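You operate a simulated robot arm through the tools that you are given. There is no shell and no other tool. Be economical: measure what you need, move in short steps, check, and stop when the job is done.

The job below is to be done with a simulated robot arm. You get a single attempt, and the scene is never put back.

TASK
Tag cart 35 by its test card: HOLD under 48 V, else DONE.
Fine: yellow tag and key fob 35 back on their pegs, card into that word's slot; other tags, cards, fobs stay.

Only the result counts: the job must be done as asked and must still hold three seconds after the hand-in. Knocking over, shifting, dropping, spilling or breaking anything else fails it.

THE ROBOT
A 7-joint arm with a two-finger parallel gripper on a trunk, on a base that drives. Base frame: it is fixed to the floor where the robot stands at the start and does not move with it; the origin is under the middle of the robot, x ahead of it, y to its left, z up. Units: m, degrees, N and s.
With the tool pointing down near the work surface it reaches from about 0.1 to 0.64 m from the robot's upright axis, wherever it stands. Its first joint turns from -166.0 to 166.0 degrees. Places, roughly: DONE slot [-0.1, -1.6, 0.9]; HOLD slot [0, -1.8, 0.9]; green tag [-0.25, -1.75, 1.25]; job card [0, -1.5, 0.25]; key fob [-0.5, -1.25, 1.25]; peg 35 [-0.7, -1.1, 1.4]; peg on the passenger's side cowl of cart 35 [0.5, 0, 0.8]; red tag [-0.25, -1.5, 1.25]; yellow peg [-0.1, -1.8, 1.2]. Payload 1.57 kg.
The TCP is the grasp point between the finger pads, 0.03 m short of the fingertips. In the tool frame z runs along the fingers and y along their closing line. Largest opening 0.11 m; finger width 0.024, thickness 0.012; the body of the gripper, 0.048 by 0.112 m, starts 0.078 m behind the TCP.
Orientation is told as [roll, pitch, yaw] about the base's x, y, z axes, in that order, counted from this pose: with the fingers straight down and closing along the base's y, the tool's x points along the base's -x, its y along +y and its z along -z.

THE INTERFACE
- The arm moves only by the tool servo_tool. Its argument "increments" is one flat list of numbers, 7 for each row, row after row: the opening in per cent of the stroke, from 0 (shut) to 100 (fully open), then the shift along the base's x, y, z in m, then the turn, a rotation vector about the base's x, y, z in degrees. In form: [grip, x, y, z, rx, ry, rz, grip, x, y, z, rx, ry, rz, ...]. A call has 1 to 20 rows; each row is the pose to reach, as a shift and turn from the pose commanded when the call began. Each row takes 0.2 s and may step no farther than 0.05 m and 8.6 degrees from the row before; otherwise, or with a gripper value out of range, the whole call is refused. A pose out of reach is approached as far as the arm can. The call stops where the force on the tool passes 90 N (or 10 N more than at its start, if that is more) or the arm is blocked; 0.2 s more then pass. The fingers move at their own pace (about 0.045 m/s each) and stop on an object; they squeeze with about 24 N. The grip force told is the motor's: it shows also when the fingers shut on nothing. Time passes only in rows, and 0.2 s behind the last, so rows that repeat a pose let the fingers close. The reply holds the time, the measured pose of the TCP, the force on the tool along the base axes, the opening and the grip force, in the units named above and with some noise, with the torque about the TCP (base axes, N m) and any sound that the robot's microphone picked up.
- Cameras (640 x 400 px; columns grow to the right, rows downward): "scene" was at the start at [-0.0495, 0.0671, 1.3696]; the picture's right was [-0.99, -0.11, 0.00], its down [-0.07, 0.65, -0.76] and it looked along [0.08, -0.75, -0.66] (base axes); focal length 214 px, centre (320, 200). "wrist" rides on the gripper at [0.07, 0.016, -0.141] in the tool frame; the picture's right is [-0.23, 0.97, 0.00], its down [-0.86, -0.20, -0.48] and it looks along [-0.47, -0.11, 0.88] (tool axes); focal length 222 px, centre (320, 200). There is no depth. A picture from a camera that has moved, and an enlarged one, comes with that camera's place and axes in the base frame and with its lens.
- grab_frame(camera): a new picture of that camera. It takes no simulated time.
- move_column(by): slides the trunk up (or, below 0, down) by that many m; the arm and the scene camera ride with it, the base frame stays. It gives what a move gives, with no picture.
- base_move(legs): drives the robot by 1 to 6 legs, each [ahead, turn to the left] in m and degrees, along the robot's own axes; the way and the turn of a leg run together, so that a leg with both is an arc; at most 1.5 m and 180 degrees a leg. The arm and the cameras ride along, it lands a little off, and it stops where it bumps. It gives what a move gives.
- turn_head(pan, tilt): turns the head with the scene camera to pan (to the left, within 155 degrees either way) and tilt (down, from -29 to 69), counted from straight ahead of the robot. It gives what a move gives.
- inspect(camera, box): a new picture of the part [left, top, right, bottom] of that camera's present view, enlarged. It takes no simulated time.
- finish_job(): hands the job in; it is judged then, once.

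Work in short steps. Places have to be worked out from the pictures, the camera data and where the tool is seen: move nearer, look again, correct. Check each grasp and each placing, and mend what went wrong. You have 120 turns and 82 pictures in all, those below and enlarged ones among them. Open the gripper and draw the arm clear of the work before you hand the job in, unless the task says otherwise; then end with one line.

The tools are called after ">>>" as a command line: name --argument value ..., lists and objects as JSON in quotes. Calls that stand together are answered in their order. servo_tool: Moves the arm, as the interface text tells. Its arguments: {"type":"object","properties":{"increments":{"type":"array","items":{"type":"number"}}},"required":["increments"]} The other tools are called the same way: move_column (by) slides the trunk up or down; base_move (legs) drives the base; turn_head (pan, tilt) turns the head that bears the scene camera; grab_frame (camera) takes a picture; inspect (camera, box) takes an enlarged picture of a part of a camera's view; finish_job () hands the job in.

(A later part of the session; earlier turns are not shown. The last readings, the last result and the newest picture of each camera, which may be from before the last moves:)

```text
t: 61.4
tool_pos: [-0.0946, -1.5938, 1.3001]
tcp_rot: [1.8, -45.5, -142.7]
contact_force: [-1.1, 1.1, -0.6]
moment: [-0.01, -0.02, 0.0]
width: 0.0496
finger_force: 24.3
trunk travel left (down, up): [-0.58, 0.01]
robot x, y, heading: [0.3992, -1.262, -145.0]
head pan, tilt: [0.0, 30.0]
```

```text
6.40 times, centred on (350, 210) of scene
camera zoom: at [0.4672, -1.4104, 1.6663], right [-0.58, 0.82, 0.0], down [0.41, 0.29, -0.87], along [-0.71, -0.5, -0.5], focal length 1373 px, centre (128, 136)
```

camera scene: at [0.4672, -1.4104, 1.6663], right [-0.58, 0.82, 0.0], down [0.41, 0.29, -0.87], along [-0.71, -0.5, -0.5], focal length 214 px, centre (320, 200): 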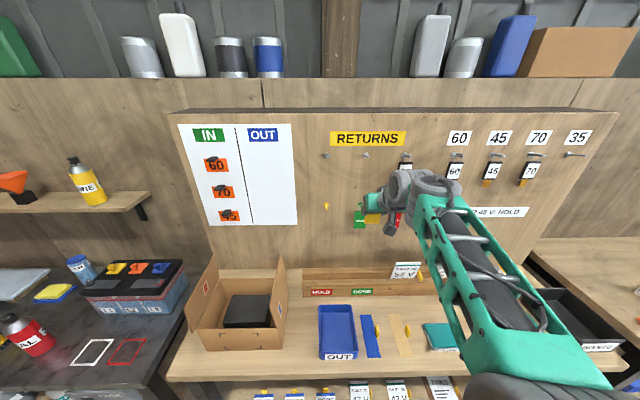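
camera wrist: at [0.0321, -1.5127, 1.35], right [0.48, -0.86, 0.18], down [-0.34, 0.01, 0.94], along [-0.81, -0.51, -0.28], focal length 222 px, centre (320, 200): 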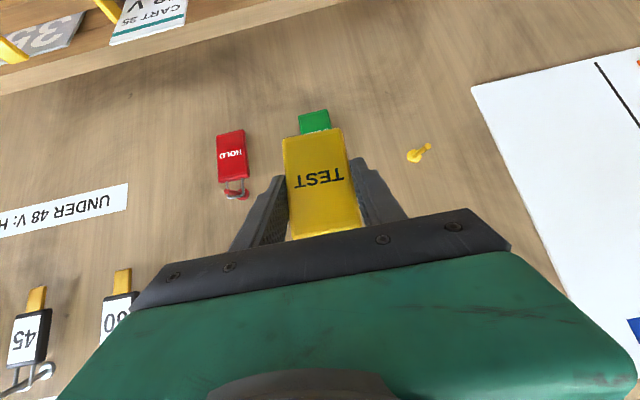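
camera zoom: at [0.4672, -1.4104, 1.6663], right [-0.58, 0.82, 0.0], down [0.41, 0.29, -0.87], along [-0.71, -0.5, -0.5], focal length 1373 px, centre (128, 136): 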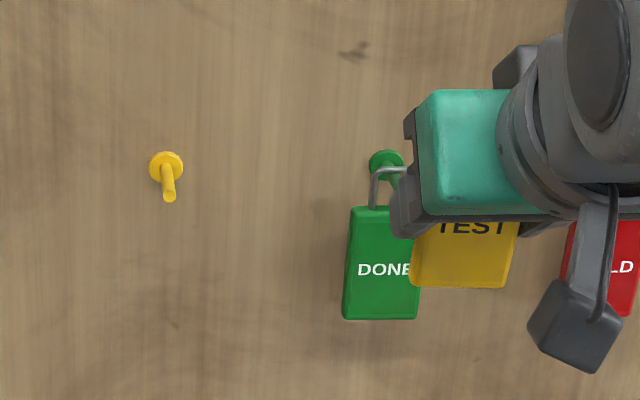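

Peg tip at (−0.116, −1.791, 1.224), same shape and tilt as the cart peg. I move the tag in front of it, slightly high, and check.

>>> servo_tool --increments '[30, 0.025, -0.035, -0.02, 0, 0, -0.6, 30, 0.045, -0.06, -0.045, 0, 0, -1.2, 30, 0.065, -0.09, -0.065, 0, 0, -1.2, 30, 0.08, -0.115, -0.085, 0, 0, -1.2, 30, 0.07, -0.13, -0.105, 0, 0, -1.2, 30, 0.052, -0.144, -0.105, 0, 0, -1.2, 30, 0.052, -0.144, -0.105, 0, 0, -1.2]'

>>> inspect --camera "scene" --box '[280, 170, 400, 250]'

>>> grab_frame --camera "wrist"

```text
t: 63.0
tool_pos: [-0.0409, -1.7356, 1.1957]
tcp_rot: [1.8, -45.7, -143.9]
contact_force: [0.6, 0.2, 0.0]
moment: [-0.03, -0.01, 0.0]
width: 0.0495
finger_force: 23.6
trunk travel left (down, up): [-0.58, 0.01]
robot x, y, heading: [0.4014, -1.2627, -144.7]
head pan, tilt: [0.0, 30.0]
```

```text
5.00 times, centred on (340, 210) of scene
camera zoom: at [0.4674, -1.4106, 1.6663], right [-0.58, 0.82, 0.0], down [0.41, 0.29, -0.87], along [-0.71, -0.5, -0.5], focal length 1072 px, centre (220, 150)
```

zoom: 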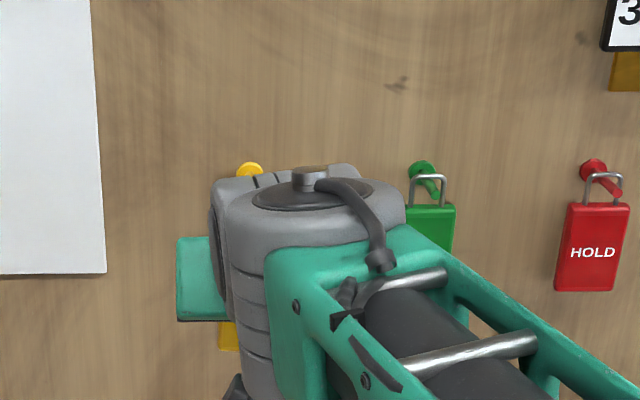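

```text
41 pictures are left
camera wrist: at [0.0866, -1.6574, 1.2449], right [0.46, -0.87, 0.18], down [-0.34, 0.02, 0.94], along [-0.82, -0.5, -0.28], focal length 222 px, centre (320, 200)
```

wrist: 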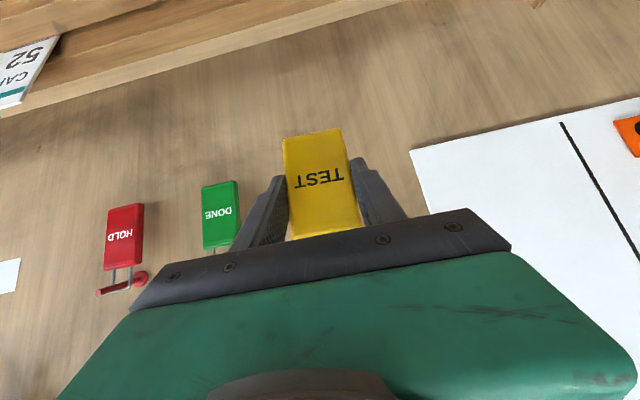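

Lateral offset is under 1 mm. I lower to entry height and ease the loop onto the peg tip, checking forces.

>>> servo_tool --increments '[30, -0.02, -0.0145, -0.0165, 0, 0, 0, 30, -0.04, -0.029, -0.0165, 0, 0, 0, 30, -0.055, -0.04, -0.0165, 0, 0, 0, 30, -0.065, -0.0475, -0.0165, 0, 0, 0, 30, -0.073, -0.053, -0.0165, 0, 0, 0, 30, -0.073, -0.053, -0.0165, 0, 0, 0]'

>>> inspect --camera "scene" --box '[280, 170, 360, 250]'

```text
t: 64.4
tool_pos: [-0.1146, -1.7918, 1.1787]
tcp_rot: [1.8, -45.6, -143.9]
contact_force: [-0.9, 0.3, -1.1]
moment: [0.0, 0.02, 0.03]
width: 0.0493
finger_force: 24.6
trunk travel left (down, up): [-0.58, 0.01]
robot x, y, heading: [0.3995, -1.2619, -144.8]
head pan, tilt: [0.0, 30.0]
```

```text
5.00 times, centred on (320, 210) of scene
camera zoom: at [0.4673, -1.4107, 1.6663], right [-0.58, 0.82, 0.0], down [0.41, 0.29, -0.87], along [-0.71, -0.5, -0.5], focal length 1072 px, centre (320, 150)
```

zoom: 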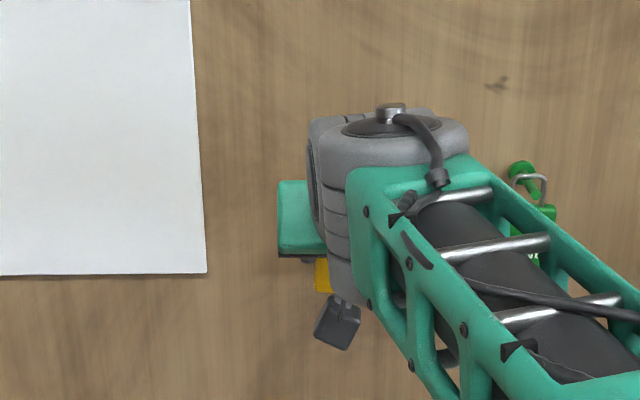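

No contact so far. I continue inward to the hanging position and lower slightly, feeling for the peg carrying the loop.

>>> servo_tool --increments '[30, -0.008, -0.006, -0.0015, 0, 0, 0, 30, -0.0155, -0.011, -0.003, 0, 0, 0, 30, -0.0155, -0.011, -0.008, 0, 0, 0, 30, -0.0155, -0.011, -0.012, 0, 0, 0, 30, -0.0155, -0.011, -0.014, 0, 0, 0]'

```text
t: 65.6
tool_pos: [-0.1288, -1.8029, 1.1685]
tcp_rot: [1.8, -46.0, -143.8]
contact_force: [12.7, 5.7, 11.3]
moment: [0.35, -0.03, -0.39]
width: 0.0493
finger_force: 24.3
trunk travel left (down, up): [-0.58, 0.01]
robot x, y, heading: [0.4009, -1.2624, -144.7]
head pan, tilt: [0.0, 30.0]
```

The peg carries the loop (upward force exactly at the predicted height). I relax by a few mm and recheck before opening.

>>> servo_tool --increments '[30, 0.003, 0.002, 0.004, 0, 0, 0, 30, 0.004, 0.003, 0.005, 0, 0, 0, 30, 0.004, 0.003, 0.005, 0, 0, 0]'

```text
t: 66.4
tool_pos: [-0.1273, -1.7991, 1.1695]
tcp_rot: [1.9, -45.7, -144.0]
contact_force: [-3.0, -2.3, 5.9]
moment: [0.1, -0.19, 0.0]
width: 0.0491
finger_force: 24.0
trunk travel left (down, up): [-0.58, 0.01]
robot x, y, heading: [0.4035, -1.2609, -144.7]
head pan, tilt: [0.0, 30.0]
```

Still supported by the peg with little side load. I open and back straight out.

>>> servo_tool --increments '[60, 0, 0, 0, 0, 0, 0, 75, 0, 0, 0, 0, 0, 0, 75, 0, 0, 0, 0, 0, 0, 75, 0.02, 0.0145, 0, 0, 0, 0, 75, 0.045, 0.033, 0, 0, 0, 0, 75, 0.08, 0.058, 0, 0, 0, 0, 75, 0.12, 0.0875, 0, 0, 0, 0]'

>>> grab_frame --camera "wrist"

```text
t: 68.0
tool_pos: [-0.0021, -1.7132, 1.1729]
tcp_rot: [1.9, -45.7, -143.9]
contact_force: [-0.2, 0.0, 0.2]
moment: [0.01, 0.01, -0.03]
width: 0.0824
finger_force: 0.0
trunk travel left (down, up): [-0.58, 0.01]
robot x, y, heading: [0.4046, -1.2637, -144.8]
head pan, tilt: [0.0, 30.0]
```

```text
39 pictures are left
camera wrist: at [0.1251, -1.6346, 1.2215], right [0.46, -0.87, 0.18], down [-0.34, 0.02, 0.94], along [-0.82, -0.5, -0.28], focal length 222 px, centre (320, 200)
```

wrist: 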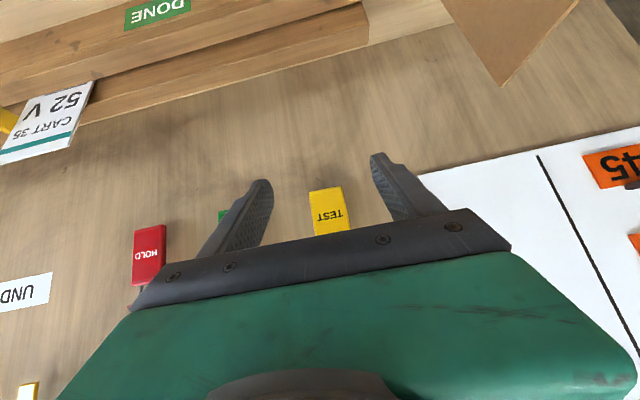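

Yellow tag hangs on its peg. Next the fob: its RETURNS hook is near (−0.312, −1.587, 1.43); I rise and slide in front of it.

>>> servo_tool --increments '[75, 0.01, 0.007, 0.045, 0, 0, 0, 75, 0.015, 0.01, 0.09, 0, 0, 0, 75, 0.015, 0.01, 0.135, 0, 0, 0, 75, 0.01, 0.015, 0.175, 0, 0, 0, 75, -0.015, 0.04, 0.19, 0, 0, 0, 75, -0.045, 0.07, 0.195, 0, 0, 0, 75, -0.075, 0.1, 0.195, 0, 0, 0, 75, -0.105, 0.13, 0.195, 0, 0, 0, 75, -0.14, 0.16, 0.195, 0, 0, 0, 75, -0.17, 0.185, 0.195, 0, 0, 0, 75, -0.2, 0.2, 0.195, 0, 0, 0, 75, -0.2, 0.2, 0.195, 0, 0, 0]'

>>> grab_frame --camera "wrist"

>>> grab_frame --camera "scene"

```text
t: 70.6
tool_pos: [-0.2091, -1.511, 1.3645]
tcp_rot: [1.9, -45.6, -143.8]
contact_force: [0.8, 0.1, 0.0]
moment: [0.01, -0.03, 0.0]
width: 0.0825
finger_force: 0.0
trunk travel left (down, up): [-0.58, 0.01]
robot x, y, heading: [0.3977, -1.264, -144.8]
head pan, tilt: [0.0, 30.0]
```

```text
38 pictures are left
camera wrist: at [-0.0805, -1.4315, 1.4137], right [0.46, -0.87, 0.18], down [-0.34, 0.02, 0.94], along [-0.82, -0.5, -0.28], focal length 222 px, centre (320, 200)
```

wrist: 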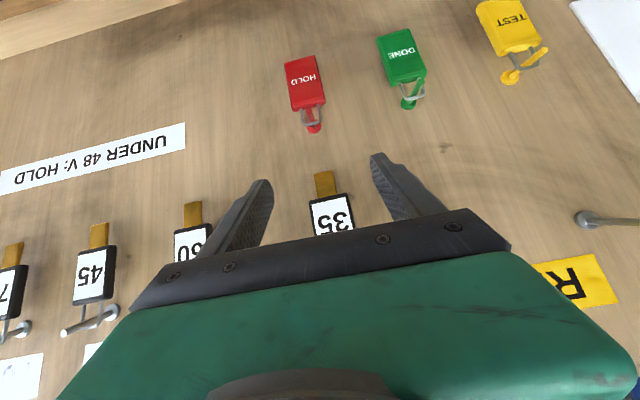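

```text
37 pictures are left
camera scene: at [0.4676, -1.4106, 1.6663], right [-0.58, 0.82, 0.0], down [0.41, 0.29, -0.87], along [-0.71, -0.5, -0.5], focal length 214 px, centre (320, 200)
```

scene: 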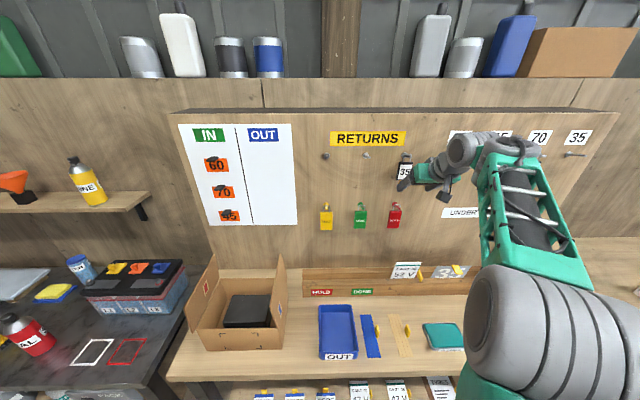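

Well aligned with fob 35 (fob plane ~10 cm ahead). I advance around it and look before closing.

>>> servo_tool --increments '[75, -0.02, -0.0146, 0, 0, 0, 0, 75, -0.04, -0.029, 0, 0, 0, 0, 75, -0.06, -0.0437, 0, 0, 0, 0, 75, -0.073, -0.053, 0, 0, 0, 0, 75, -0.08, -0.058, 0, 0, 0, 0, 75, -0.08, -0.058, 0, 0, 0, 0]'

>>> grab_frame --camera "wrist"

>>> inspect --camera "scene" --box '[370, 130, 470, 210]'

```text
t: 72.0
tool_pos: [-0.2872, -1.5714, 1.3669]
tcp_rot: [1.7, -45.5, -143.9]
contact_force: [-0.5, -0.3, -0.6]
moment: [0.0, -0.01, 0.03]
width: 0.0825
finger_force: 0.0
trunk travel left (down, up): [-0.58, 0.01]
robot x, y, heading: [0.3992, -1.2626, -144.8]
head pan, tilt: [0.0, 30.0]
```

```text
36 pictures are left
camera wrist: at [-0.1588, -1.4912, 1.415], right [0.46, -0.87, 0.18], down [-0.34, 0.02, 0.94], along [-0.82, -0.5, -0.28], focal length 222 px, centre (320, 200)
```

wrist: 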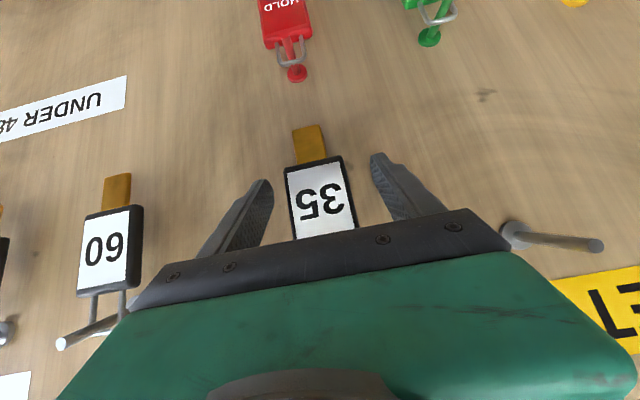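

```text
5.00 times, centred on (420, 170) of scene
camera zoom: at [0.4673, -1.4105, 1.6663], right [-0.58, 0.82, 0.0], down [0.41, 0.29, -0.87], along [-0.71, -0.5, -0.5], focal length 1072 px, centre (-180, 350)
```

zoom: 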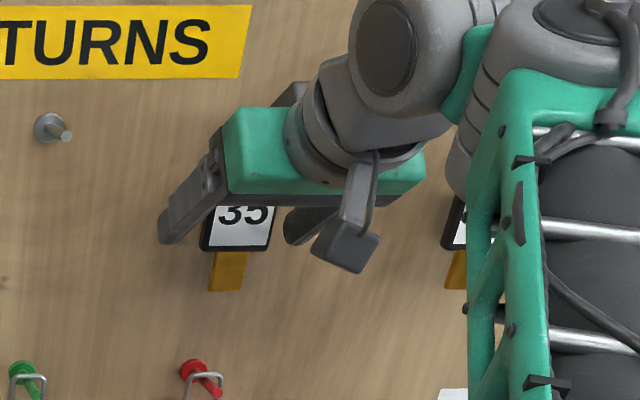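

The fob is slightly deeper still; I advance 9 mm more and close.

>>> servo_tool --increments '[75, -0.004, -0.003, 0, 0, 0, 0, 75, -0.0073, -0.0053, 0, 0, 0, 0, 60, -0.0073, -0.0053, 0, 0, 0, 0, 35, -0.0073, -0.0053, 0, 0, 0, 0, 25, -0.0073, -0.0053, 0, 0, 0, 0, 25, -0.0073, -0.0053, 0, 0, 0, 0, 25, -0.0073, -0.0053, 0, 0, 0, 0]'

>>> grab_frame --camera "wrist"

```text
t: 73.6
tool_pos: [-0.2931, -1.5739, 1.3656]
tcp_rot: [1.8, -45.6, -143.9]
contact_force: [-0.2, 0.3, -0.5]
moment: [0.01, 0.02, 0.0]
width: 0.0494
finger_force: 24.3
trunk travel left (down, up): [-0.58, 0.01]
robot x, y, heading: [0.3985, -1.2606, -144.6]
head pan, tilt: [0.0, 30.0]
```

```text
34 pictures are left
camera wrist: at [-0.1655, -1.496, 1.4153], right [0.46, -0.87, 0.18], down [-0.34, 0.02, 0.94], along [-0.82, -0.5, -0.28], focal length 222 px, centre (320, 200)
```

wrist: 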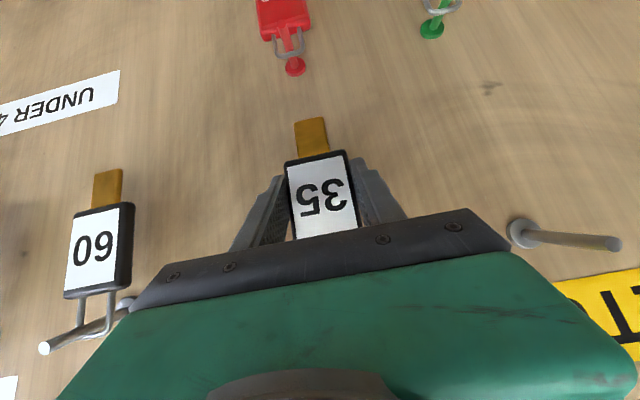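

Fob gripped (49.4 mm). I lift and draw it off along the hook.

>>> servo_tool --increments '[25, 0, 0, 0.007, 0, 0, 0, 25, 0.012, 0.009, 0.01, 0, 0, 0, 25, 0.024, 0.018, 0.013, 0, 0, 0, 25, 0.036, 0.026, 0.016, 0, 0, 0, 25, 0.048, 0.035, 0.019, 0, 0, 0, 25, 0.07, 0.051, 0.02, 0, 0, 0, 25, 0.1, 0.073, 0.02, 0, 0, 0, 25, 0.13, 0.095, 0.02, 0, 0, 0]'

>>> grab_frame --camera "scene"

```text
t: 75.4
tool_pos: [-0.1616, -1.4791, 1.3853]
tcp_rot: [1.8, -45.6, -143.9]
contact_force: [0.5, -0.1, -0.8]
moment: [-0.02, 0.0, -0.01]
width: 0.0491
finger_force: 23.8
trunk travel left (down, up): [-0.58, 0.01]
robot x, y, heading: [0.4008, -1.2639, -144.6]
head pan, tilt: [0.0, 30.0]
```

```text
33 pictures are left
camera scene: at [0.4681, -1.4103, 1.6663], right [-0.58, 0.82, 0.0], down [0.41, 0.29, -0.87], along [-0.71, -0.5, -0.5], focal length 214 px, centre (320, 200)
```

scene: 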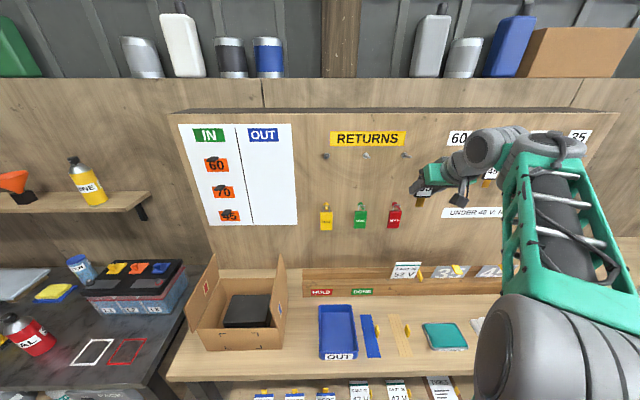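

Fob 35 is free of its hook. I drive 0.61 m along the wall to bring it opposite peg 35.

>>> base_move --legs '[[0, -89.5], [0.607, 0], [0, 90]]'

>>> grab_frame --camera "scene"

>>> grab_frame --camera "wrist"

```text
t: 86.6
tool_pos: [-0.5072, -0.9452, 1.3848]
tcp_rot: [1.8, -45.6, -146.3]
contact_force: [0.3, -0.9, -0.4]
moment: [-0.04, 0.03, -0.04]
width: 0.0491
finger_force: 24.3
trunk travel left (down, up): [-0.58, 0.01]
robot x, y, heading: [0.0643, -0.7503, -147.2]
head pan, tilt: [0.0, 30.0]
```

```text
32 pictures are left
camera scene: at [0.1262, -0.9032, 1.6663], right [-0.54, 0.84, 0.0], down [0.42, 0.27, -0.87], along [-0.73, -0.47, -0.5], focal length 214 px, centre (320, 200)
```

scene: 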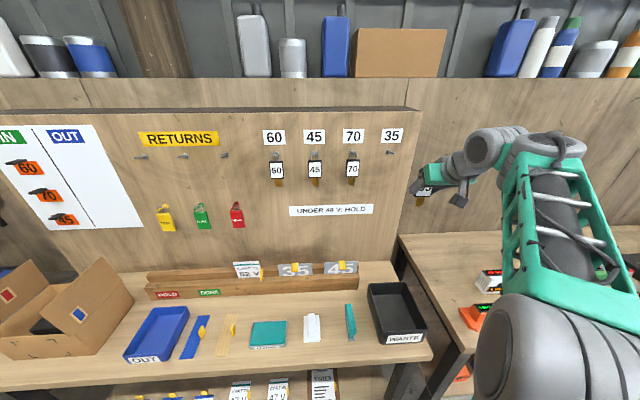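

```text
31 pictures are left
camera wrist: at [-0.3762, -0.8719, 1.4339], right [0.43, -0.89, 0.18], down [-0.34, 0.03, 0.94], along [-0.84, -0.46, -0.28], focal length 222 px, centre (320, 200)
```

wrist: 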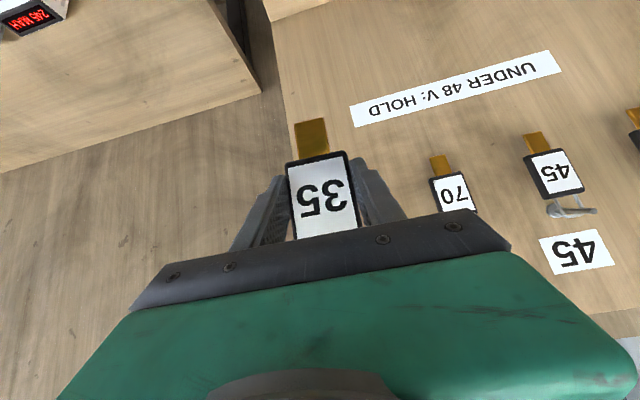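

>>> inspect --camera "scene" --box '[335, 120, 425, 190]'

>>> inspect --camera "scene" --box '[180, 130, 290, 190]'

```text
5.71 times, centred on (380, 155) of scene
camera zoom: at [0.1262, -0.9032, 1.6663], right [-0.54, 0.84, 0.0], down [0.42, 0.27, -0.87], along [-0.73, -0.47, -0.5], focal length 1226 px, centre (-23, 457)
```

zoom: 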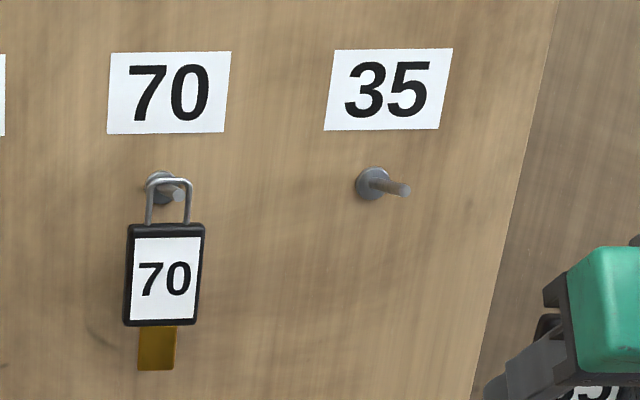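

```text
5.82 times, centred on (235, 160) of scene
camera zoom: at [0.1262, -0.9032, 1.6663], right [-0.54, 0.84, 0.0], down [0.42, 0.27, -0.87], along [-0.73, -0.47, -0.5], focal length 1248 px, centre (814, 433)
```

zoom: 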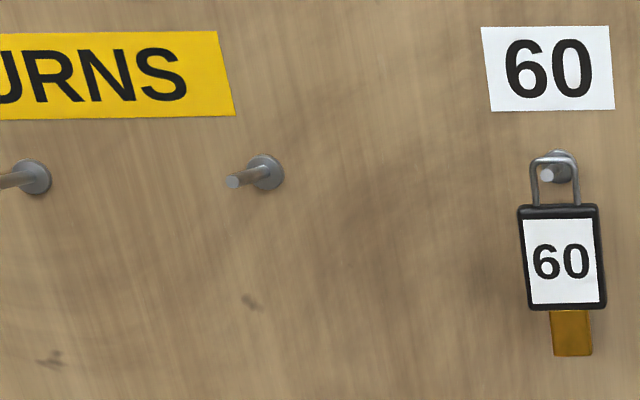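

Peg 35 lies 0.600 m along the wall from the return hook at equal height, so the hung TCP should be at L 0.880, N −0.016, z 1.366. I align in front of it and ease the loop onto the tip.

>>> servo_tool --increments '[25, -0.01, -0.035, -0.004, 0, 0, 1.2, 25, -0.03, -0.06, -0.004, 0, 0, 2.4, 25, -0.0535, -0.081, -0.004, 0, 0, 2.4, 25, -0.0535, -0.081, -0.004, 0, 0, 2.4]'

>>> inspect --camera "scene" --box '[335, 120, 455, 200]'

```text
t: 87.6
tool_pos: [-0.5626, -1.0276, 1.3797]
tcp_rot: [1.8, -45.5, -143.8]
contact_force: [-0.2, 0.2, 0.1]
moment: [0.03, -0.02, 0.02]
width: 0.0493
finger_force: 24.0
trunk travel left (down, up): [-0.58, 0.01]
robot x, y, heading: [0.0684, -0.755, -147.0]
head pan, tilt: [0.0, 30.0]
```

```text
5.00 times, centred on (395, 160) of scene
camera zoom: at [0.1264, -0.9031, 1.6663], right [-0.54, 0.84, 0.0], down [0.42, 0.27, -0.87], along [-0.73, -0.47, -0.5], focal length 1072 px, centre (-55, 400)
```

zoom: 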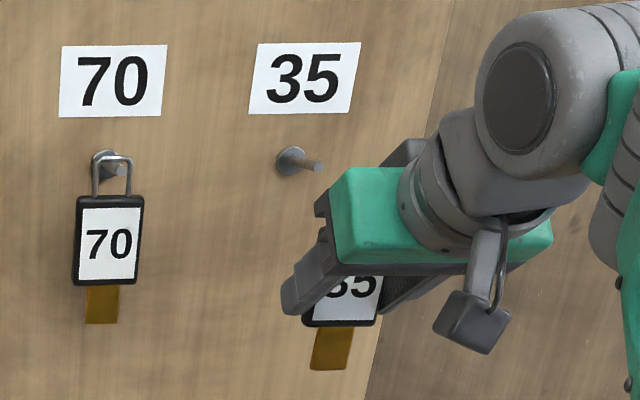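

>>> servo_tool --increments '[25, -0.02, -0.0146, 0, 0, 0, 0, 25, -0.04, -0.029, 0, 0, 0, 0, 25, -0.052, -0.038, 0, 0, 0, 0, 25, -0.062, -0.045, 0, 0, 0, 0, 25, -0.0711, -0.0518, 0, 0, 0, 0, 25, -0.0711, -0.0518, 0, 0, 0, 0]'

>>> inspect --camera "scene" --box '[335, 120, 455, 200]'

```text
t: 89.0
tool_pos: [-0.6291, -1.0777, 1.3792]
tcp_rot: [1.8, -45.6, -143.9]
contact_force: [0.4, 0.0, -0.8]
moment: [0.01, -0.02, -0.01]
width: 0.0493
finger_force: 23.3
trunk travel left (down, up): [-0.58, 0.01]
robot x, y, heading: [0.063, -0.7487, -147.2]
head pan, tilt: [0.0, 30.0]
```

```text
5.00 times, centred on (395, 160) of scene
camera zoom: at [0.1263, -0.9031, 1.6663], right [-0.54, 0.84, 0.0], down [0.42, 0.27, -0.87], along [-0.73, -0.47, -0.5], focal length 1072 px, centre (-55, 400)
```

zoom: 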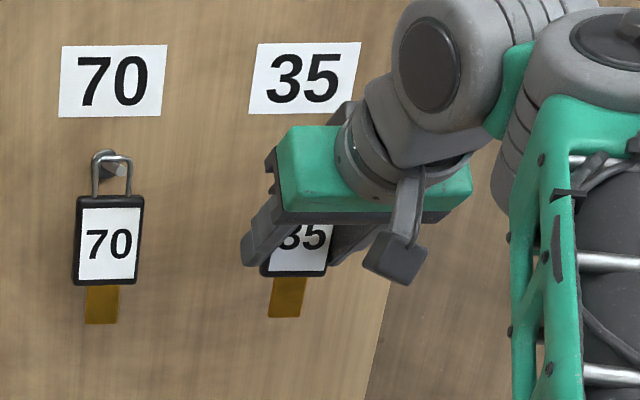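

No contact; I continue in and lower to feel for the peg.

>>> servo_tool --increments '[25, -0.009, -0.006, -0.002, 0, 0, 0, 25, -0.0172, -0.0118, -0.004, 0, 0, 0, 25, -0.0172, -0.0118, -0.009, 0, 0, 0, 25, -0.0172, -0.0118, -0.013, 0, 0, 0, 25, -0.0172, -0.0118, -0.017, 0, 0, 0, 25, -0.0172, -0.0118, -0.017, 0, 0, 0]'

```text
t: 90.4
tool_pos: [-0.65, -1.0889, 1.3653]
tcp_rot: [1.8, -45.8, -143.8]
contact_force: [-2.9, -1.7, 7.6]
moment: [0.04, -0.14, -0.04]
width: 0.0492
finger_force: 23.6
out of reach, approached as far as the arm can: row 2, 3
trunk travel left (down, up): [-0.58, 0.01]
robot x, y, heading: [0.0684, -0.7558, -147.0]
head pan, tilt: [0.0, 30.0]
```

The peg carries the fob exactly at the expected height. I open and back out.

>>> servo_tool --increments '[50, 0, 0, 0.001, 0, 0, 0, 75, 0, 0, 0.001, 0, 0, 0, 75, 0, 0, 0.001, 0, 0, 0, 75, 0.02, 0.0145, 0.001, 0, 0, 0, 75, 0.045, 0.033, 0.001, 0, 0, 0, 75, 0.08, 0.058, 0.001, 0, 0, 0, 75, 0.115, 0.084, 0.001, 0, 0, 0, 75, 0.15, 0.11, 0.001, 0, 0, 0]'

>>> grab_frame --camera "scene"

```text
t: 92.2
tool_pos: [-0.4982, -0.9829, 1.3684]
tcp_rot: [1.8, -45.7, -143.8]
contact_force: [0.3, -0.7, 0.3]
moment: [0.02, 0.02, -0.03]
width: 0.0826
finger_force: 0.1
trunk travel left (down, up): [-0.58, 0.01]
robot x, y, heading: [0.0696, -0.7557, -147.0]
head pan, tilt: [0.0, 30.0]
```

```text
26 pictures are left
camera scene: at [0.1272, -0.9028, 1.6663], right [-0.54, 0.84, 0.0], down [0.42, 0.27, -0.87], along [-0.73, -0.47, -0.5], focal length 214 px, centre (320, 200)
```

scene: 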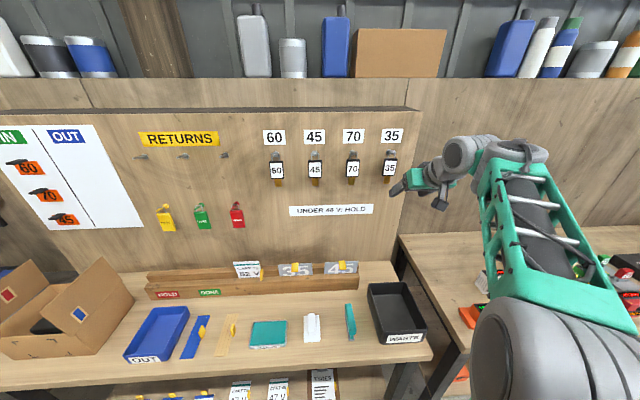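

Fob 35 hangs on peg 35. Now I zoom in on the card rack.

>>> inspect --camera "scene" --box '[135, 245, 275, 325]'

```text
4.57 times, centred on (205, 285) of scene
camera zoom: at [0.1272, -0.9028, 1.6663], right [-0.54, 0.84, 0.0], down [0.42, 0.27, -0.87], along [-0.73, -0.47, -0.5], focal length 980 px, centre (846, -189)
```

zoom: 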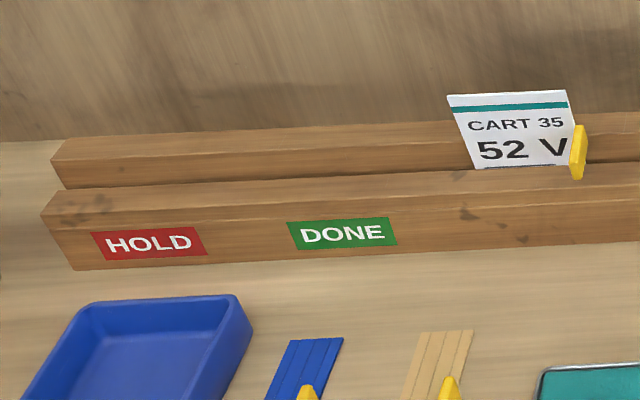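

The rack has even sections 0.172 m apart: HOLD (L≈−0.03), DONE (L≈0.143), and the card's current unlabelled one (L≈0.315). The card's tab is at about N 0.107, L 0.374, z 0.975. I drive back along the wall and lower the trunk.

>>> base_move --legs '[[0, 93], [0.55, 0], [0, -90.5]]'

>>> move_column --by -0.28

>>> turn_head --pan 0 --tilt 38

>>> grab_frame --camera "scene"

>>> grab_frame --camera "wrist"

```text
t: 103.2
tool_pos: [-0.1671, -1.4451, 1.3671]
tcp_rot: [1.8, -45.6, -142.1]
contact_force: [0.5, -0.4, 0.4]
moment: [-0.01, 0.0, -0.04]
width: 0.0823
finger_force: 0.0
trunk travel left (down, up): [-0.58, 0.01]
robot x, y, heading: [0.3908, -1.1998, -145.5]
head pan, tilt: [0.0, 30.0]
```

```text
t: 106.0
tool_pos: [-0.1669, -1.4444, 1.0873]
tcp_rot: [1.8, -45.5, -142.1]
contact_force: [0.4, -0.6, -0.4]
moment: [0.03, 0.0, 0.05]
width: 0.0828
finger_force: 0.1
trunk travel left (down, up): [-0.3, 0.29]
robot x, y, heading: [0.3913, -1.1959, -145.4]
head pan, tilt: [0.0, 30.0]
```

```text
t: 106.7
tool_pos: [-0.1667, -1.4456, 1.0882]
tcp_rot: [1.7, -45.6, -142.1]
contact_force: [0.5, -0.9, -0.1]
moment: [-0.03, 0.01, -0.07]
width: 0.0823
finger_force: 0.0
trunk travel left (down, up): [-0.3, 0.29]
robot x, y, heading: [0.3905, -1.1982, -145.3]
head pan, tilt: [0.0, 38.0]
```

```text
24 pictures are left
camera scene: at [0.4595, -1.3425, 1.374], right [-0.57, 0.82, 0.0], down [0.51, 0.35, -0.79], along [-0.65, -0.45, -0.62], focal length 214 px, centre (320, 200)
```

scene: 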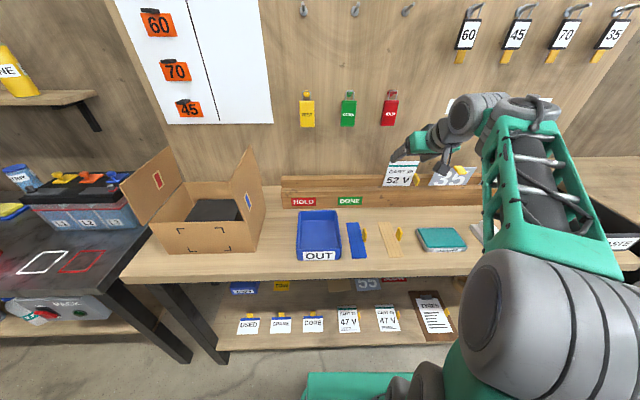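

```text
23 pictures are left
camera wrist: at [-0.0415, -1.3622, 1.1365], right [0.49, -0.85, 0.18], down [-0.34, 0.01, 0.94], along [-0.8, -0.52, -0.28], focal length 222 px, centre (320, 200)
```

wrist: 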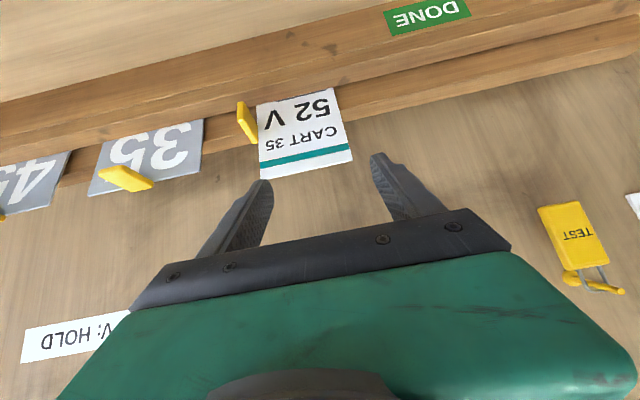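

>>> inspect --camera "scene" --box '[370, 140, 450, 200]'

>>> inspect --camera "wrist" --box '[210, 70, 370, 190]'

```text
6.67 times, centred on (410, 170) of scene
camera zoom: at [0.4595, -1.3425, 1.374], right [-0.57, 0.82, 0.0], down [0.51, 0.35, -0.79], along [-0.65, -0.45, -0.62], focal length 1430 px, centre (-280, 400)
```

zoom: 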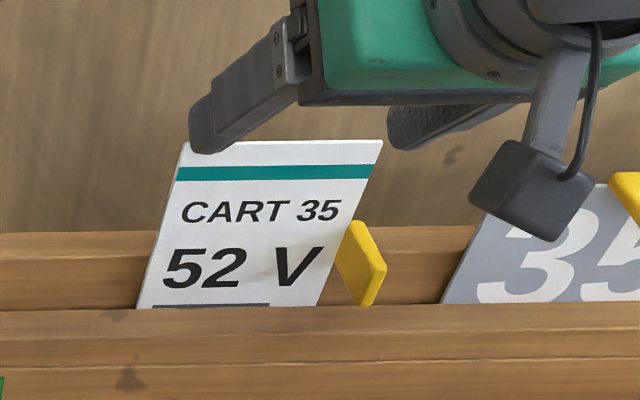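

```text
3.33 times, centred on (290, 130) of wrist
camera zoom: at [-0.0415, -1.3622, 1.1365], right [0.49, -0.85, 0.18], down [-0.34, 0.01, 0.94], along [-0.8, -0.52, -0.28], focal length 740 px, centre (420, 433)
```

zoom: 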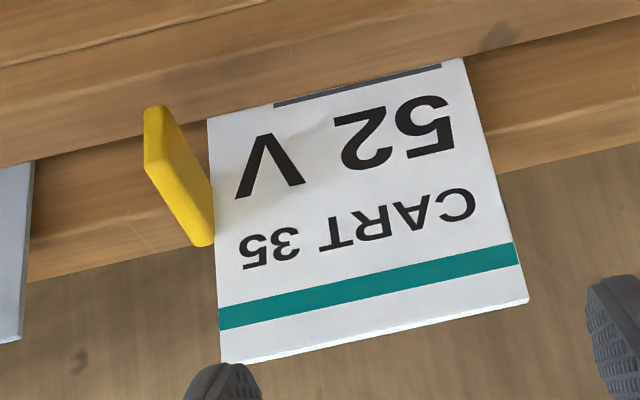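

Views agree on the tab at N≈0.10, L≈0.374, z≈0.968, thin along L. I go to a hover along the tool axis with a narrower opening.

>>> servo_tool --increments '[55, -0.012, 0.018, -0.02, 0, 0, -0.6, 45, -0.025, 0.036, -0.04, 0, 0, -1.2, 36, -0.037, 0.0537, -0.061, 0, 0, -1.8, 36, -0.037, 0.0537, -0.061, 0, 0, -1.8, 36, -0.037, 0.0537, -0.061, 0, 0, -1.8]'

>>> grab_frame --camera "wrist"

```text
t: 107.9
tool_pos: [-0.2053, -1.3923, 1.0279]
tcp_rot: [1.8, -45.5, -143.9]
contact_force: [-0.1, 0.0, 0.0]
moment: [0.03, 0.02, 0.02]
width: 0.0396
finger_force: 0.2
trunk travel left (down, up): [-0.3, 0.29]
robot x, y, heading: [0.393, -1.1993, -145.2]
head pan, tilt: [0.0, 38.0]
```

```text
20 pictures are left
camera wrist: at [-0.0765, -1.3141, 1.0771], right [0.46, -0.87, 0.18], down [-0.34, 0.02, 0.94], along [-0.82, -0.5, -0.28], focal length 222 px, centre (320, 200)
```

wrist: 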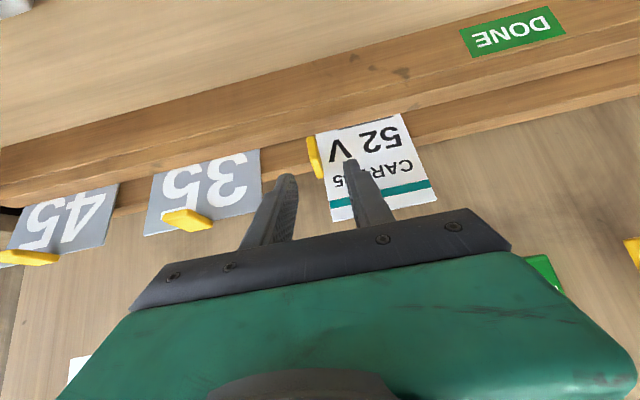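

The tab lies between the fingers. I advance along the tool axis and check.

>>> servo_tool --increments '[36, -0.012, -0.0087, -0.015, 0, 0, 0, 36, -0.024, -0.0175, -0.03, 0, 0, 0, 36, -0.0339, -0.0247, -0.042, 0, 0, 0, 36, -0.0339, -0.0247, -0.042, 0, 0, 0]'

>>> grab_frame --camera "wrist"

>>> inspect --camera "scene" --box '[370, 140, 450, 200]'

```text
t: 108.9
tool_pos: [-0.2382, -1.4166, 0.9825]
tcp_rot: [1.7, -45.6, -143.9]
contact_force: [0.5, 0.2, -0.5]
moment: [0.0, 0.0, -0.03]
width: 0.0394
finger_force: 0.1
trunk travel left (down, up): [-0.3, 0.29]
robot x, y, heading: [0.3927, -1.1981, -145.2]
head pan, tilt: [0.0, 38.0]
```

```text
19 pictures are left
camera wrist: at [-0.1108, -1.3384, 1.0319], right [0.46, -0.87, 0.18], down [-0.34, 0.02, 0.94], along [-0.82, -0.5, -0.28], focal length 222 px, centre (320, 200)
```

wrist: 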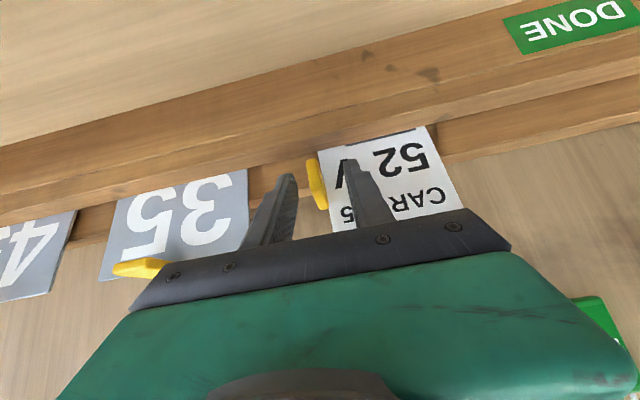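

```text
6.67 times, centred on (410, 170) of scene
camera zoom: at [0.4594, -1.3426, 1.3739], right [-0.57, 0.82, 0.0], down [0.51, 0.35, -0.79], along [-0.65, -0.45, -0.62], focal length 1430 px, centre (-280, 400)
```

zoom: 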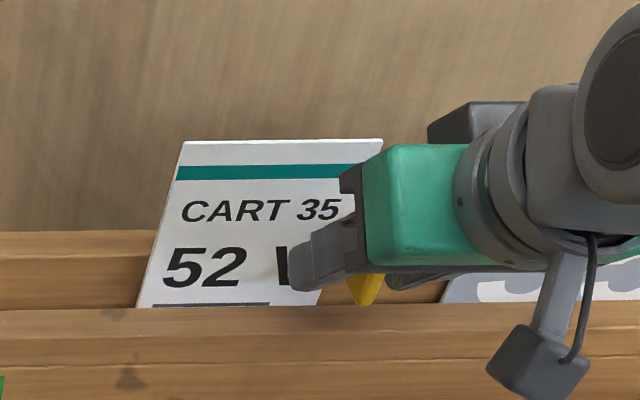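

The tab is within the finger ends. I close.

>>> servo_tool --increments '[20, 0, 0, 0, 0, 0, 0, 5, 0, 0, 0, 0, 0, 0, 0, 0, 0, 0, 0, 0, 0, 0, 0, 0, 0, 0, 0, 0, 0, 0, 0, 0, 0, 0, 0]'

```text
t: 110.1
tool_pos: [-0.2396, -1.4168, 0.9822]
tcp_rot: [1.8, -45.6, -144.1]
contact_force: [-2.9, 0.2, -0.6]
moment: [0.16, 0.15, -0.48]
width: 0.008
finger_force: 24.0
trunk travel left (down, up): [-0.3, 0.29]
robot x, y, heading: [0.3934, -1.1953, -145.3]
head pan, tilt: [0.0, 38.0]
```

Tab gripped (8 mm). I lift the card straight up 9 cm and look.

>>> servo_tool --increments '[0, 0, 0, 0.02, 0, 0, 0, 0, 0, 0, 0.04, 0, 0, 0, 0, 0, 0, 0.065, 0, 0, 0, 0, 0, 0, 0.09, 0, 0, 0, 0, 0, 0, 0.09, 0, 0, 0]'

>>> inspect --camera "scene" --box '[270, 120, 450, 230]'

>>> grab_frame --camera "wrist"

```text
t: 111.3
tool_pos: [-0.2374, -1.4146, 1.0755]
tcp_rot: [1.8, -45.6, -143.9]
contact_force: [0.1, 0.3, -0.1]
moment: [0.01, 0.01, 0.01]
width: 0.0081
finger_force: 24.1
trunk travel left (down, up): [-0.3, 0.29]
robot x, y, heading: [0.3918, -1.196, -145.1]
head pan, tilt: [0.0, 38.0]
```

```text
3.56 times, centred on (360, 175) of scene
camera zoom: at [0.4595, -1.3425, 1.3739], right [-0.57, 0.82, 0.0], down [0.51, 0.35, -0.79], along [-0.65, -0.45, -0.62], focal length 763 px, centre (178, 289)
```

zoom: 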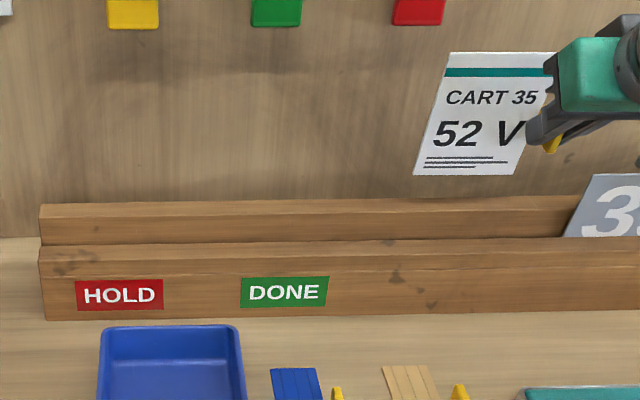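

```text
16 pictures are left
camera wrist: at [-0.1104, -1.336, 1.1252], right [0.46, -0.87, 0.18], down [-0.34, 0.02, 0.94], along [-0.82, -0.5, -0.28], focal length 222 px, centre (320, 200)
```

wrist: 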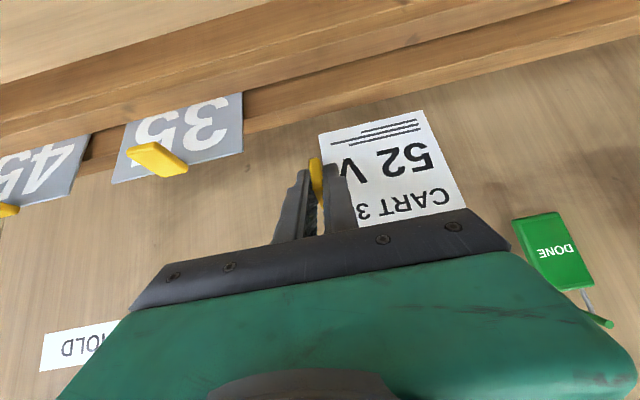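

The card is up and upright. I shift it 0.170 m along the rack to above DONE, then lower it back.

>>> servo_tool --increments '[0, 0.025, -0.0343, 0, 0, 0, 0, 0, 0.05, -0.0687, 0, 0, 0, 0, 0, 0.075, -0.103, 0, 0, 0, 0, 0, 0.1, -0.1374, 0, 0, 0, 0, 0, 0.1, -0.1374, 0, 0, 0, 0, 0, 0.1, -0.1374, -0.025, 0, 0, 0, 0, 0.1, -0.1374, -0.045, 0, 0, 0, 0, 0.1, -0.1374, -0.045, 0, 0, 0]'

>>> inspect --camera "scene" --box '[270, 120, 450, 230]'

```text
t: 113.1
tool_pos: [-0.137, -1.5511, 1.0278]
tcp_rot: [1.9, -45.6, -143.9]
contact_force: [-0.5, -0.1, -0.2]
moment: [0.01, -0.02, -0.01]
width: 0.0084
finger_force: 24.4
trunk travel left (down, up): [-0.3, 0.29]
robot x, y, heading: [0.388, -1.1951, -145.1]
head pan, tilt: [0.0, 38.0]
```

```text
3.56 times, centred on (360, 175) of scene
camera zoom: at [0.4595, -1.3426, 1.3739], right [-0.57, 0.82, 0.0], down [0.51, 0.35, -0.79], along [-0.65, -0.45, -0.62], focal length 763 px, centre (178, 289)
```

zoom: 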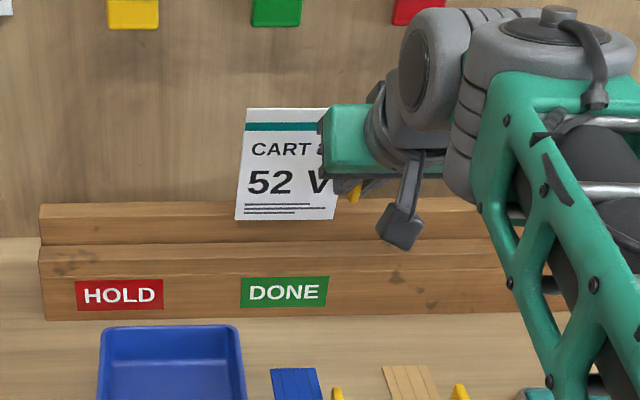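

Card centred over DONE. I lower the remaining 4.5 cm.

>>> servo_tool --increments '[0, 0, 0, -0.015, 0, 0, 0, 0, 0, 0, -0.03, 0, 0, 0, 0, 0, 0, -0.04, 0, 0, 0, 0, 0, 0, -0.045, 0, 0, 0, 0, 0, 0, -0.045, 0, 0, 0]'

>>> inspect --camera "scene" --box '[270, 120, 450, 230]'

```text
t: 114.3
tool_pos: [-0.1375, -1.5527, 0.983]
tcp_rot: [1.8, -45.5, -143.9]
contact_force: [-0.3, 0.6, 2.0]
moment: [-0.08, -0.06, -0.28]
width: 0.008
finger_force: 24.3
trunk travel left (down, up): [-0.3, 0.29]
robot x, y, heading: [0.3946, -1.1997, -145.5]
head pan, tilt: [0.0, 38.0]
```

```text
3.56 times, centred on (360, 175) of scene
camera zoom: at [0.4596, -1.3424, 1.374], right [-0.57, 0.82, 0.0], down [0.51, 0.35, -0.79], along [-0.65, -0.45, -0.62], focal length 763 px, centre (178, 289)
```

zoom: 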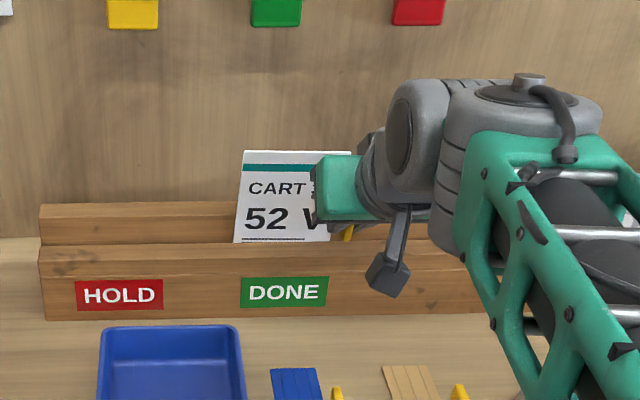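

The card is seated in the DONE section with slight contact. I open and withdraw along the tool axis.

>>> servo_tool --increments '[20, 0, 0, 0, 0, 0, 0, 36, 0, 0, 0, 0, 0, 0, 36, 0, 0, 0, 0, 0, 0, 36, 0.017, 0.0124, 0.021, 0, 0, 0, 36, 0.034, 0.0247, 0.042, 0, 0, 0, 36, 0.06, 0.044, 0.075, 0, 0, 0, 36, 0.08, 0.058, 0.11, 0, 0, 0]'

>>> grab_frame --camera "wrist"

```text
t: 115.9
tool_pos: [-0.0602, -1.4984, 1.0942]
tcp_rot: [1.8, -45.6, -143.9]
contact_force: [0.4, 0.1, -0.9]
moment: [-0.02, 0.0, 0.03]
width: 0.0395
finger_force: 0.1
trunk travel left (down, up): [-0.3, 0.29]
robot x, y, heading: [0.3947, -1.1952, -145.3]
head pan, tilt: [0.0, 38.0]
```

```text
13 pictures are left
camera wrist: at [0.0676, -1.4196, 1.1434], right [0.46, -0.87, 0.18], down [-0.34, 0.02, 0.94], along [-0.82, -0.5, -0.28], focal length 222 px, centre (320, 200)
```

wrist: 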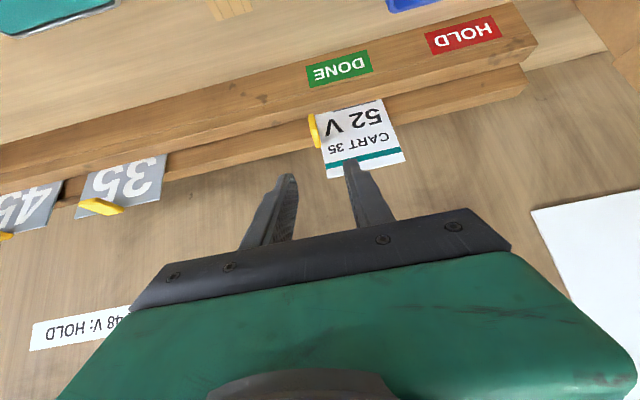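

Card 35 stands in the DONE section. Next the green tag: I raise the trunk 0.2 m and line up in front of it.

>>> move_column --by 0.2

>>> servo_tool --increments '[75, 0.015, -0.02, -0.03, 0, 0, 0, 75, 0.025, -0.035, -0.07, 0, 0, 0, 75, 0.0356, -0.0489, -0.11, 0, 0, 0, 75, 0.0056, -0.07, -0.124, 0, 0, 0, 75, -0.025, -0.093, -0.124, 0, 0, 0, 75, -0.059, -0.118, -0.124, 0, 0, 0, 75, -0.059, -0.118, -0.124, 0, 0, 0]'

>>> grab_frame --camera "wrist"

```text
t: 118.1
tool_pos: [-0.0603, -1.4999, 1.2943]
tcp_rot: [1.8, -45.7, -144.0]
contact_force: [-0.5, 0.5, -0.5]
moment: [0.02, -0.01, -0.05]
width: 0.0399
finger_force: 0.0
trunk travel left (down, up): [-0.5, 0.09]
robot x, y, heading: [0.3912, -1.1993, -145.4]
head pan, tilt: [0.0, 38.0]
```

```text
t: 119.7
tool_pos: [-0.1235, -1.6171, 1.168]
tcp_rot: [1.8, -45.5, -143.9]
contact_force: [-0.2, -0.3, -0.1]
moment: [0.02, 0.0, 0.01]
width: 0.0826
finger_force: 0.0
trunk travel left (down, up): [-0.5, 0.09]
robot x, y, heading: [0.3942, -1.1931, -145.3]
head pan, tilt: [0.0, 38.0]
```

```text
12 pictures are left
camera wrist: at [0.0048, -1.5395, 1.2172], right [0.46, -0.87, 0.18], down [-0.34, 0.02, 0.94], along [-0.82, -0.5, -0.28], focal length 222 px, centre (320, 200)
```

wrist: 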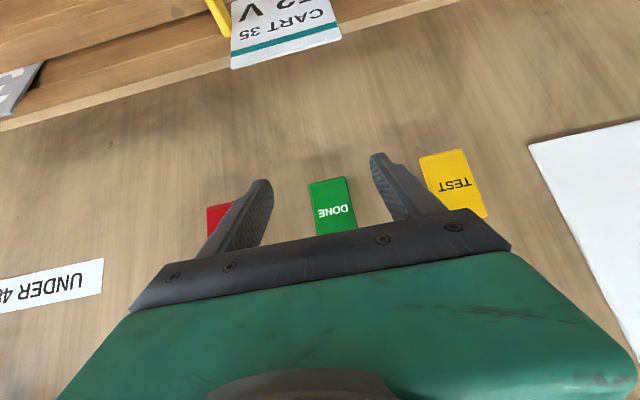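

Aligned with the green tag. I advance around it and close.

>>> servo_tool --increments '[75, -0.02, -0.017, 0, 0, 0, 0, 75, -0.04, -0.032, 0, 0, 0, 0, 75, -0.06, -0.047, 0, 0, 0, 0, 75, -0.076, -0.059, 0, 0, 0, 0, 75, -0.0887, -0.0684, 0, 0, 0, 0, 75, -0.0887, -0.0684, 0, 0, 0, 0, 50, -0.0887, -0.0684, 0, 0, 0, 0, 30, -0.0887, -0.0684, 0, 0, 0, 0, 30, -0.0887, -0.0684, 0, 0, 0, 0, 30, -0.0887, -0.0684, 0, 0, 0, 0]'

>>> grab_frame --camera "wrist"

```text
t: 121.9
tool_pos: [-0.2097, -1.6836, 1.1706]
tcp_rot: [1.7, -45.6, -144.0]
contact_force: [-0.7, -0.9, -0.4]
moment: [0.01, 0.01, 0.01]
width: 0.049
finger_force: 23.9
trunk travel left (down, up): [-0.5, 0.09]
robot x, y, heading: [0.3922, -1.2002, -145.4]
head pan, tilt: [0.0, 38.0]
```

```text
11 pictures are left
camera wrist: at [-0.0814, -1.6056, 1.2199], right [0.46, -0.87, 0.18], down [-0.34, 0.02, 0.94], along [-0.82, -0.5, -0.28], focal length 222 px, centre (320, 200)
```

wrist: 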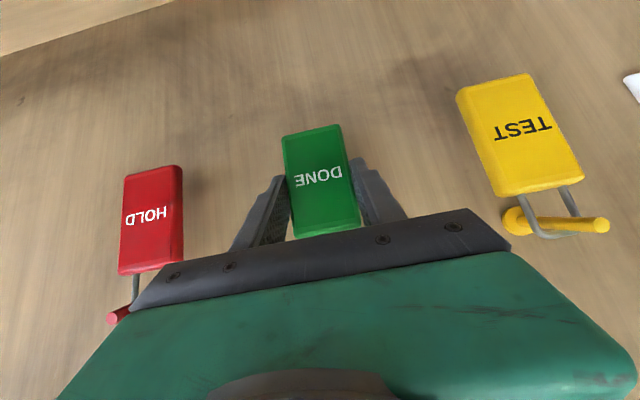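

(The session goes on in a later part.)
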